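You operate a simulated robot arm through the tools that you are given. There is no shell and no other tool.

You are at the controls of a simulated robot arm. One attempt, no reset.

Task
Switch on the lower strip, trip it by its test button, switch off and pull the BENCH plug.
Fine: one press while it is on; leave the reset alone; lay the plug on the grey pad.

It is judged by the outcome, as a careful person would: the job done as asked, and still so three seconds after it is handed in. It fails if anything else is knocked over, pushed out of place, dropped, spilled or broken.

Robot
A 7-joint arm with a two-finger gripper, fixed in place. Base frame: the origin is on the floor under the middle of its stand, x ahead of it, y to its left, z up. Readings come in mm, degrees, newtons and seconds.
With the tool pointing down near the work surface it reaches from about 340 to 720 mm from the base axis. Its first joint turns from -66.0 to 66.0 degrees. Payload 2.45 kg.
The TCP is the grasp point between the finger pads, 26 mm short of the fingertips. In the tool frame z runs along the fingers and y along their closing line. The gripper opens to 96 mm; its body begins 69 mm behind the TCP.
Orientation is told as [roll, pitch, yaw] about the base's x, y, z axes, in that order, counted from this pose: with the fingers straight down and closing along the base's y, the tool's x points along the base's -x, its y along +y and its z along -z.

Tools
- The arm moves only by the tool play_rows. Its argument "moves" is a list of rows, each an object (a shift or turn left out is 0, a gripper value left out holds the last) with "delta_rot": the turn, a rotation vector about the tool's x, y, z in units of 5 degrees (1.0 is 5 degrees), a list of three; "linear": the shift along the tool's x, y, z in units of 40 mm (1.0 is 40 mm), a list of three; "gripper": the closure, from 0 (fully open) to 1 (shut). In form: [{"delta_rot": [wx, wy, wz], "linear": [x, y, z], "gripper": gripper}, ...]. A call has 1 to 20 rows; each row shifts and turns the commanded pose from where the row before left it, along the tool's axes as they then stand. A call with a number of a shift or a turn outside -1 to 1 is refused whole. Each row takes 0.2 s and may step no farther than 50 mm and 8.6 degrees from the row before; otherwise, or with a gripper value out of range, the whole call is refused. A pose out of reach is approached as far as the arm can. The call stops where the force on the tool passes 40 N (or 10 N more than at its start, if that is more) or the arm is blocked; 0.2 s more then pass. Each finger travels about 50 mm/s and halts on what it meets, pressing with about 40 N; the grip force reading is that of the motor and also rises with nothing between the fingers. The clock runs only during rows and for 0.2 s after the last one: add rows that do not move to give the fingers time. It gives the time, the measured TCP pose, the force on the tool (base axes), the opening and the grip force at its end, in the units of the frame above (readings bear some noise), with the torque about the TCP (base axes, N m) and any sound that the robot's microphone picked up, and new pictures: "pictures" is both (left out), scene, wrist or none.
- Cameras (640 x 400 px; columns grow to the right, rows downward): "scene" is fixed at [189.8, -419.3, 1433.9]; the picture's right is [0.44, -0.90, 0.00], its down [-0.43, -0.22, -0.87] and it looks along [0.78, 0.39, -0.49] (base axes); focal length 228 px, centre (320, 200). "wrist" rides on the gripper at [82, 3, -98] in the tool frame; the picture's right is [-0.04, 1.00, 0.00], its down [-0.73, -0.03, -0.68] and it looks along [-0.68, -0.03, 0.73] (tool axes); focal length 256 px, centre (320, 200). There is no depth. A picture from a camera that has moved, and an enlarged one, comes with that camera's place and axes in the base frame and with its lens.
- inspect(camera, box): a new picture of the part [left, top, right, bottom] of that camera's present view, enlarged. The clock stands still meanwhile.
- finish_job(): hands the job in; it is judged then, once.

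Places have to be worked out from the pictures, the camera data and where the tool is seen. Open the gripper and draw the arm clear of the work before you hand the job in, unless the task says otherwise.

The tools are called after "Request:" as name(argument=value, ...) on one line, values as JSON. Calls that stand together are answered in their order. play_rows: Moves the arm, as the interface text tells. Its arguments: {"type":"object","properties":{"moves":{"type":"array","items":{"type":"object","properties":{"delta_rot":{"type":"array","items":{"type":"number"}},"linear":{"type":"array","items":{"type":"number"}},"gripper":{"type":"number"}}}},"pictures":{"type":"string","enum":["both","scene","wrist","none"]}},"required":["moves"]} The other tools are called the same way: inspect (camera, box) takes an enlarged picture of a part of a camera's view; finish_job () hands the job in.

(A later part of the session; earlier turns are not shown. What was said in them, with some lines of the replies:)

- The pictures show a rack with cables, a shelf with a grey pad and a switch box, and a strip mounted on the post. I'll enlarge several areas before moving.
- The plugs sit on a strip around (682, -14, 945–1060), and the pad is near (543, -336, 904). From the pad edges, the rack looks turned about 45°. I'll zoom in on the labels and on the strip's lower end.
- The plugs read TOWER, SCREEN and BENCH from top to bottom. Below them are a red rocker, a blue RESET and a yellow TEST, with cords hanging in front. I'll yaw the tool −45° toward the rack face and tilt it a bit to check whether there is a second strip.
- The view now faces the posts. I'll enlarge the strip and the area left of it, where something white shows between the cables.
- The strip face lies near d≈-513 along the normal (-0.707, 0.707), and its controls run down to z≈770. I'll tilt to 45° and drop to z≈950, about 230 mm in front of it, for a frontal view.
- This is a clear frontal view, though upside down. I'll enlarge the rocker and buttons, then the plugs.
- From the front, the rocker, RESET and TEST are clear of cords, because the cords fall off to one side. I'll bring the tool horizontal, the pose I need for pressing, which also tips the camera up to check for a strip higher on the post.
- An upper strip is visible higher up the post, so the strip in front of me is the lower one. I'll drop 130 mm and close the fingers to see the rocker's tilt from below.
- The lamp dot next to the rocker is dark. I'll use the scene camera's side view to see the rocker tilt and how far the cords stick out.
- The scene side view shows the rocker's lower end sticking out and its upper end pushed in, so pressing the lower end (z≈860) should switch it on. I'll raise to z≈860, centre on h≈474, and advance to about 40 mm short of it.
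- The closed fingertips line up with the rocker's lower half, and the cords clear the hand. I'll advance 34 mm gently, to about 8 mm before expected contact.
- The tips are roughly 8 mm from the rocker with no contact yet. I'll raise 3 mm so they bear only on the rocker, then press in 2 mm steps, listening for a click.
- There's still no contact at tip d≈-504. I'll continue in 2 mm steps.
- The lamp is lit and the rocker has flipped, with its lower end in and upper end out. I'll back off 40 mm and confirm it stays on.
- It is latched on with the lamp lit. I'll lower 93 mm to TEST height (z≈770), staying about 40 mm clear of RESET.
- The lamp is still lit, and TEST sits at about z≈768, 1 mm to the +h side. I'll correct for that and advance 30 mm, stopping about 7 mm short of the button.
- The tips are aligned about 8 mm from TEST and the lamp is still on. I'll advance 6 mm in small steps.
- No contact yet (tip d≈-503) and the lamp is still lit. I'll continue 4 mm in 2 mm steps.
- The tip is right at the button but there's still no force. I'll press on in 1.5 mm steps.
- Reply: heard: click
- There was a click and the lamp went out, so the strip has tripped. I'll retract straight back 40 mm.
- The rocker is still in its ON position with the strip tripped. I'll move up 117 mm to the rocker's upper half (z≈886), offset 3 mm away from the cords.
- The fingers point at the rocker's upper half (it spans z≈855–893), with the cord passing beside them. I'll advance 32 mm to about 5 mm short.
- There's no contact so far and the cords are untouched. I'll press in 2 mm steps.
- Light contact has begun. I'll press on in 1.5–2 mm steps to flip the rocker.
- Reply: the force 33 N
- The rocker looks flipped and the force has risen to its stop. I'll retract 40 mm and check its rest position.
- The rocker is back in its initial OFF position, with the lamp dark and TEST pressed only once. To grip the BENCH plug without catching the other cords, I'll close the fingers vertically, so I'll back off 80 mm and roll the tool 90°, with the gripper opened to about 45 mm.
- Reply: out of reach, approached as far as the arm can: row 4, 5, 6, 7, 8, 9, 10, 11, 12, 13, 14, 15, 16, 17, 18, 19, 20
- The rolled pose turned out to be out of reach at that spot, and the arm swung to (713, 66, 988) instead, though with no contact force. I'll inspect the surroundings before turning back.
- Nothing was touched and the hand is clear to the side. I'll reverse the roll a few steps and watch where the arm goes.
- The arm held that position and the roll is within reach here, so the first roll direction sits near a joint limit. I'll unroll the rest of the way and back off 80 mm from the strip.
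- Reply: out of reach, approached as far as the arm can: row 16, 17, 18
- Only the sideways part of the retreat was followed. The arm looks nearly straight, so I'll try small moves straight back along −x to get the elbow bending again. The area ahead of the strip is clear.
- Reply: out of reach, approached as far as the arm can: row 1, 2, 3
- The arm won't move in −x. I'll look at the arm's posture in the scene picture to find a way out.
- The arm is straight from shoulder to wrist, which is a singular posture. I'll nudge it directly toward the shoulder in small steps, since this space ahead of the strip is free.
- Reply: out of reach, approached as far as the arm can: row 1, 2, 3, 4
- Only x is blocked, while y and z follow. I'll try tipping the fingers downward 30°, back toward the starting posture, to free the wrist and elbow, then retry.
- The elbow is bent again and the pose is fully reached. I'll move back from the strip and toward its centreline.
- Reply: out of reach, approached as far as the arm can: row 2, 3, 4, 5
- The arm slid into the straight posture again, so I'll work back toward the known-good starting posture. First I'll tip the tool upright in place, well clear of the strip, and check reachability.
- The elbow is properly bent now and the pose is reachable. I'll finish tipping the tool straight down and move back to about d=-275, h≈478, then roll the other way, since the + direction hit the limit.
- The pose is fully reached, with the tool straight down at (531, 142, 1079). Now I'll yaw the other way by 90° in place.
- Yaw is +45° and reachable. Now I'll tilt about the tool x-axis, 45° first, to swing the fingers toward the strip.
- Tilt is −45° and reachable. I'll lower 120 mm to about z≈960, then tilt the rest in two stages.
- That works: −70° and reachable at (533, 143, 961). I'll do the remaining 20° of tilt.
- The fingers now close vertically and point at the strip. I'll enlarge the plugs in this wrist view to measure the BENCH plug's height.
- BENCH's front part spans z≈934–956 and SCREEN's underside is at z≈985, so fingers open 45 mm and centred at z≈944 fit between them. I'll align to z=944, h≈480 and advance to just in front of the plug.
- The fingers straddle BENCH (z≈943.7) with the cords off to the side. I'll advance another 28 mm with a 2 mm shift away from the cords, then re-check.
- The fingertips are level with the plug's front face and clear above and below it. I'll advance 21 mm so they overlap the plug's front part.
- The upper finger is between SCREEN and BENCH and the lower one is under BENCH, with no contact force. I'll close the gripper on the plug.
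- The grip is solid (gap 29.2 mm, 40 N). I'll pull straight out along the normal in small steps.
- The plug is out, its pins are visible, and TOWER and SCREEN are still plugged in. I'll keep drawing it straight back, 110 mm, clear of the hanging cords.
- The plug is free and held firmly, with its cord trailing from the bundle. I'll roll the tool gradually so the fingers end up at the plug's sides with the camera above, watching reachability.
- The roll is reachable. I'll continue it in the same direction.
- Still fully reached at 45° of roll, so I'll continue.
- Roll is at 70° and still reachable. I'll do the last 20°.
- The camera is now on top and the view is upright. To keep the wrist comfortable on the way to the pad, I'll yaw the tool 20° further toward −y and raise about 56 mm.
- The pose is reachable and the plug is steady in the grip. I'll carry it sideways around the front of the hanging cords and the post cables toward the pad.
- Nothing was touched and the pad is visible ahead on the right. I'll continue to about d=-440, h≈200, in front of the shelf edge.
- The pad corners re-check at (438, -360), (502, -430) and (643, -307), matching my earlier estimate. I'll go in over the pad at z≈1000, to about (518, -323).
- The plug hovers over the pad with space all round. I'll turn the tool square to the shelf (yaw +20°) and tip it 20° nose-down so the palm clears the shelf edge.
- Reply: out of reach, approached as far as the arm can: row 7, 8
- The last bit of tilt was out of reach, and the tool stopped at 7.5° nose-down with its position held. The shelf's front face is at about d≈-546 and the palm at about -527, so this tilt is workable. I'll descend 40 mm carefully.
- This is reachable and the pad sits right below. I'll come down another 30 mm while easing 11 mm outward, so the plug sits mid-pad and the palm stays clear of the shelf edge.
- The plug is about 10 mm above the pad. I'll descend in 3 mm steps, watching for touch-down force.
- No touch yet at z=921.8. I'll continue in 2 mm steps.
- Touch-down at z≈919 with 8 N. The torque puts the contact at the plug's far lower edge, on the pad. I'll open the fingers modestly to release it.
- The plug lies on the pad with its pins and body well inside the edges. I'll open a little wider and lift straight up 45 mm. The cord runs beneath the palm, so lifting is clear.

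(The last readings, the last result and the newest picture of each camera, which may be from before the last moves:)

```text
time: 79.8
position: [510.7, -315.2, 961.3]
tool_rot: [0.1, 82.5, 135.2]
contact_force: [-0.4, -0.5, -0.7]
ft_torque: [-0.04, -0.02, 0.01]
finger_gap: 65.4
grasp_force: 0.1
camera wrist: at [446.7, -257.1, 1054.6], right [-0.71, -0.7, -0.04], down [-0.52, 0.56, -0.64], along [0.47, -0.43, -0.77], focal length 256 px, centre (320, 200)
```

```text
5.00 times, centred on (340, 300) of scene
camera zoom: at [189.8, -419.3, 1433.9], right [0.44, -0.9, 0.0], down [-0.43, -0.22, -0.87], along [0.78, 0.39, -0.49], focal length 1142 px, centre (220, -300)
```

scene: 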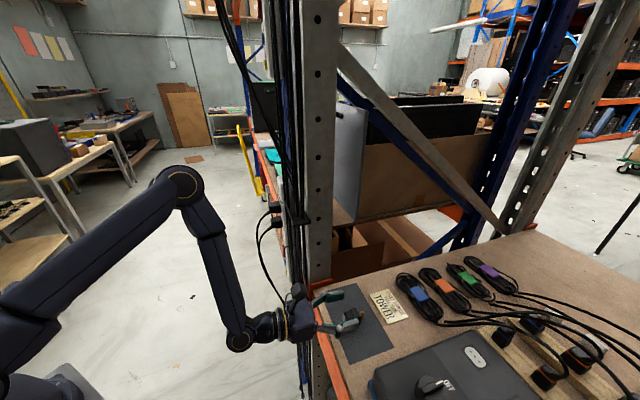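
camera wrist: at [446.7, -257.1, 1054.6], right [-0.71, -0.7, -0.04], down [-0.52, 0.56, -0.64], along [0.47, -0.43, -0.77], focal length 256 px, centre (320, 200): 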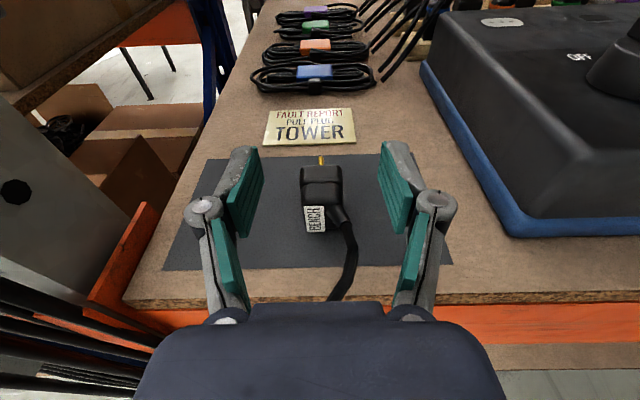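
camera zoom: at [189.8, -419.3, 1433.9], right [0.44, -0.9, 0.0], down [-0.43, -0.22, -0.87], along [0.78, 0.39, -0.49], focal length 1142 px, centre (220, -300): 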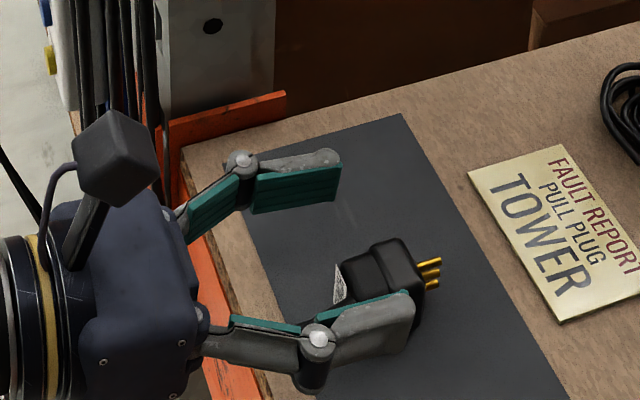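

The plug stays put and the fingers are above it. I'll lift to z≈1000, turn back to the reachable yaw used for travel, and check.

Request:
play_rows(moves=[{"linear": [0.51, 0, 0.07]}, {"linear": [0.51, 0, 0.07]}, {"delta_rot": [0, 1, 0]}, {"delta_rot": [-1, 0, 0]}, {"delta_rot": [-1, 0, 0]}, {"delta_rot": [-1, 0, 0]}, {"delta_rot": [-1, 0, 0]}, {"linear": [0, 0, 0]}])

```text
time: 81.6
position: [518.0, -322.1, 1000.4]
tool_rot: [19.7, 87.5, 134.7]
contact_force: [-0.2, -0.2, 0.6]
ft_torque: [-0.01, 0.0, 0.03]
finger_gap: 65.5
grasp_force: 0.1
camera wrist: at [476.1, -238.5, 1085.8], right [-0.91, -0.42, -0.03], down [-0.28, 0.65, -0.71], along [0.31, -0.63, -0.71], focal length 256 px, centre (320, 200)
```

scene: 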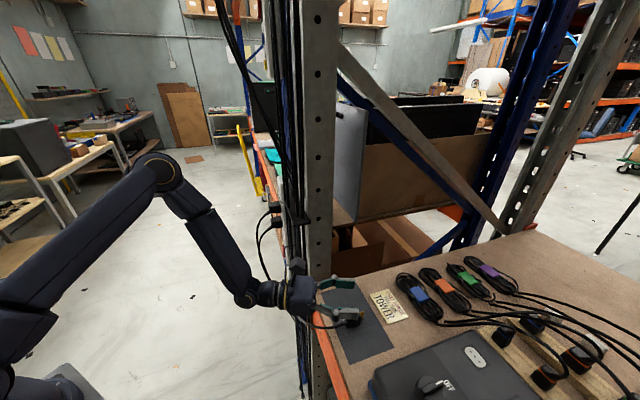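
wrist: 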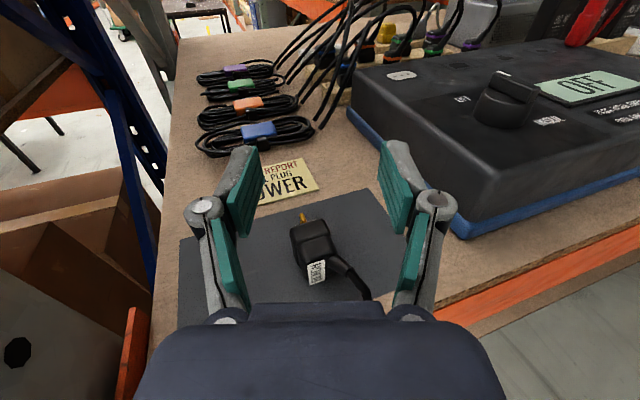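

All is clear and the plug is resting on the pad. I'll retreat along the same line I came in on, out in front of the shelf.

Request:
play_rows(moves=[{"linear": [0, 0, -0.84]}, {"linear": [0, 0, -0.84]}, {"linear": [0, 0, -0.84]}, {"linear": [0, 0, -0.84]}, {"linear": [0, 0, -0.6]}, {"linear": [0, 0, 0]}])

Request:
inspect(camera="scene", box=[240, 200, 420, 370])

```text
time: 83.0
position: [451.0, -179.2, 1007.2]
tool_rot: [20.2, 87.4, 135.1]
contact_force: [-0.7, -0.6, 0.4]
ft_torque: [0.0, 0.02, -0.01]
finger_gap: 65.3
grasp_force: 0.3
camera wrist: at [408.6, -95.4, 1092.5], right [-0.91, -0.42, -0.03], down [-0.28, 0.65, -0.71], along [0.31, -0.63, -0.71], focal length 256 px, centre (320, 200)
```

scene: 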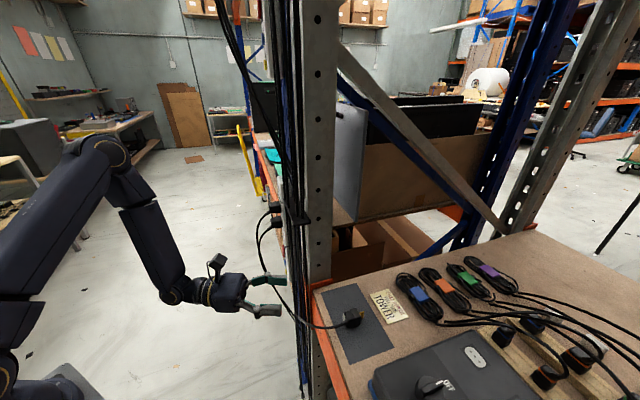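
wrist: 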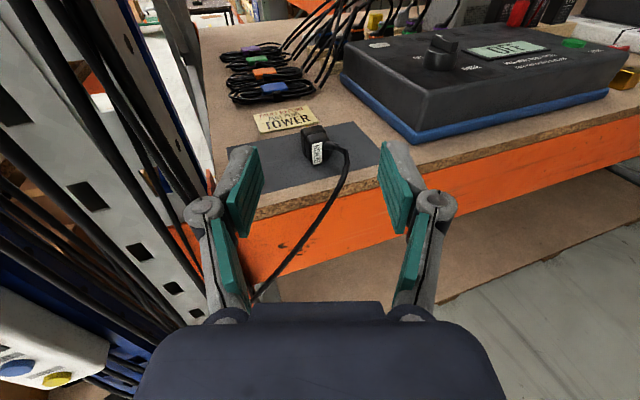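

```text
2.35 times, centred on (330, 285) of scene
camera zoom: at [189.8, -419.3, 1433.9], right [0.44, -0.9, 0.0], down [-0.43, -0.22, -0.87], along [0.78, 0.39, -0.49], focal length 538 px, centre (296, 0)
```

zoom: 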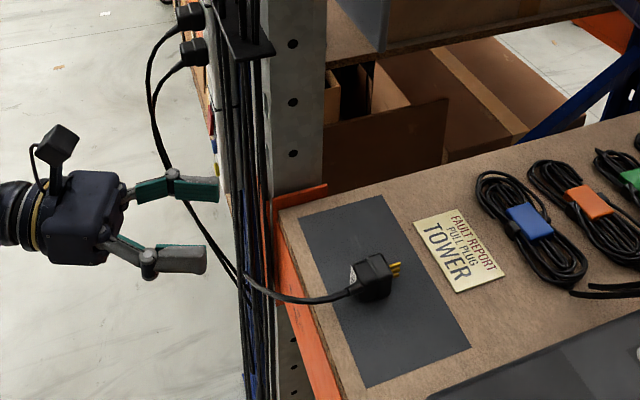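

The plug rests on the pad, and the arm is out with open fingers. I'll withdraw further, back along the route in front of the post.

Request:
play_rows(moves=[{"linear": [0, -0.666, -0.689]}, {"linear": [0, -0.666, -0.689]}, {"linear": [0, -0.666, -0.689]}, {"linear": [0, -0.666, -0.689]}, {"linear": [0, -0.52, -0.77]}, {"linear": [0, -0.52, -0.77]}, {"linear": [0, 0, 0]}, {"linear": [0, 0, 0]}])

Request:
inspect(camera="scene", box=[300, 260, 420, 370])

Request:
inspect(camera="scene", box=[250, 195, 320, 290])

```text
time: 84.8
position: [513.7, 39.2, 1012.6]
tool_rot: [20.4, 87.5, 135.4]
contact_force: [0.5, 1.0, 0.0]
ft_torque: [0.0, 0.0, -0.01]
finger_gap: 65.2
grasp_force: 0.1
camera wrist: at [470.5, 123.6, 1097.5], right [-0.91, -0.42, -0.02], down [-0.28, 0.65, -0.71], along [0.31, -0.63, -0.71], focal length 256 px, centre (320, 200)
```

scene: 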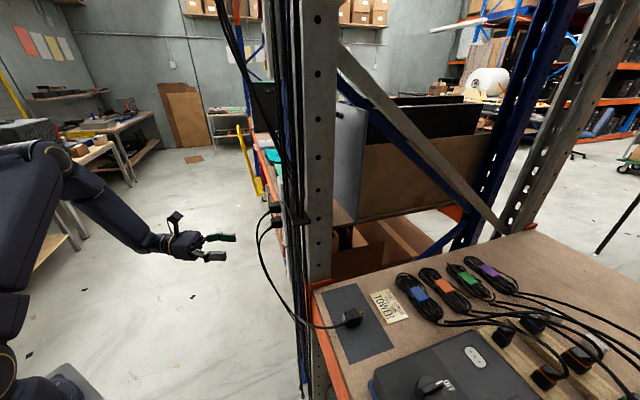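
wrist: 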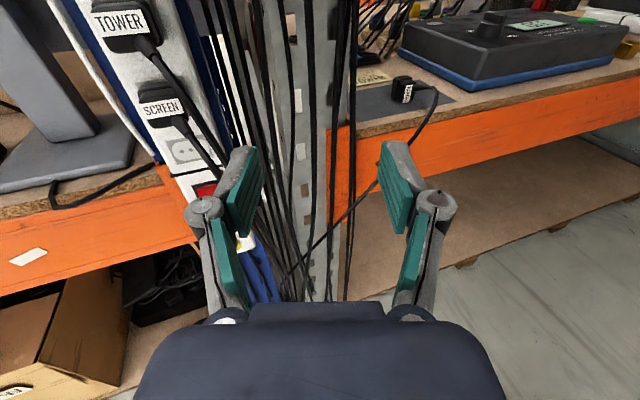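

```text
3.64 times, centred on (360, 315) of scene
camera zoom: at [189.9, -419.3, 1433.9], right [0.44, -0.9, 0.0], down [-0.43, -0.22, -0.87], along [0.78, 0.39, -0.49], focal length 831 px, centre (174, -218)
```

zoom: 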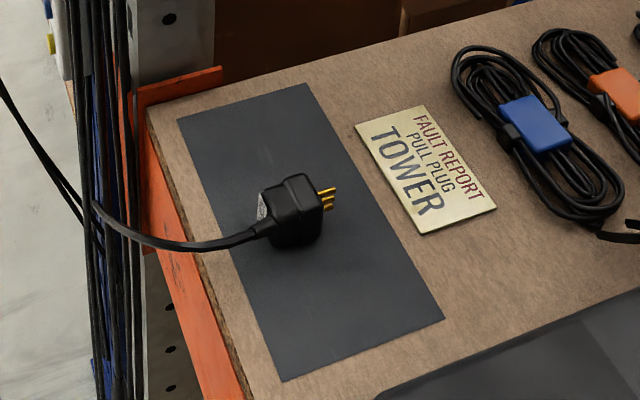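

```text
4.21 times, centred on (285, 242) of scene
camera zoom: at [189.9, -419.3, 1433.9], right [0.44, -0.9, 0.0], down [-0.43, -0.22, -0.87], along [0.78, 0.39, -0.49], focal length 962 px, centre (467, 21)
```

zoom: 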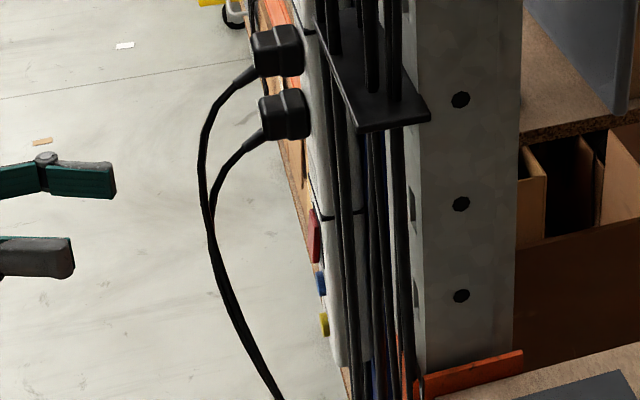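

The plug is stable on the pad, TOWER and SCREEN are still in, and the arm is clear. I'll check the rocker's final state up close once more.

Request:
inspect(camera="scene", box=[270, 240, 310, 280])

Request:
inspect(camera="wrist", box=[120, 80, 280, 260])

```text
10.00 times, centred on (290, 260) of scene
camera zoom: at [189.9, -419.3, 1433.9], right [0.44, -0.9, 0.0], down [-0.43, -0.22, -0.87], along [0.78, 0.39, -0.49], focal length 2284 px, centre (620, -400)
```

zoom: 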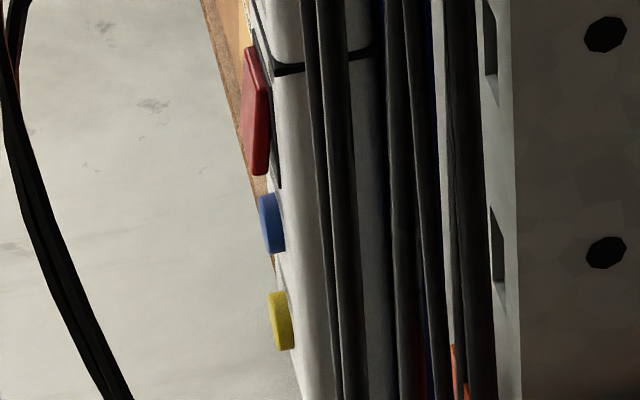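

```text
2.22 times, centred on (200, 170) of wrist
camera zoom: at [470.5, 123.6, 1097.5], right [-0.91, -0.42, -0.02], down [-0.28, 0.65, -0.71], along [0.31, -0.63, -0.71], focal length 569 px, centre (587, 267)
```

zoom: 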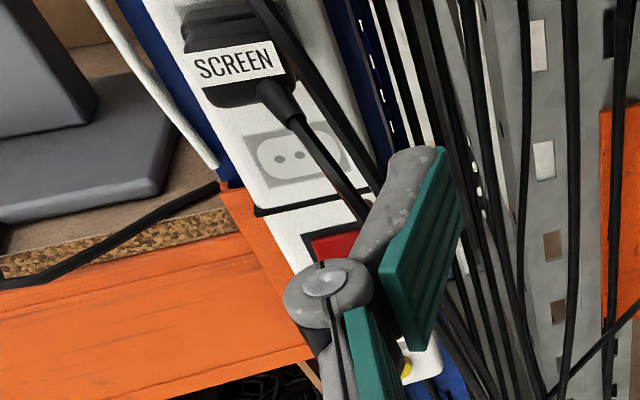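

The final check is good: the rocker is off with its lamp dark, TEST was pressed once while on, and RESET was never touched. The BENCH plug lies on the grey pad, and the open gripper is clear of the work. I'm handing the job in.

Request:
finish_job()

```text
The job is handed in.
```

I finished the job as asked and handed it in. I haven't had a verdict back.

- **Switching on:** I pressed the lower end of the rocker on the lower strip. The lamp lit and stayed lit after I backed off.
- **Tripping:** I pressed TEST once while the strip was on. There was a click and the lamp went out. RESET was never touched.
- **Switching off:** I pressed the upper end of the rocker. It went back to the position it started in, with the lamp dark.
- **BENCH plug:** I pulled it straight out and laid it on the grey pad, where it has stayed put. TOWER and SCREEN are still plugged in.

**Unplanned swing:** Before the pull, rolling the gripper took the arm out of reach, and it swung to the right-hand side of the strip. The force readings showed no contact and the pictures showed nothing moved. I brought the arm back and approached with a different roll.

The gripper is open and the arm is clear of the rack.
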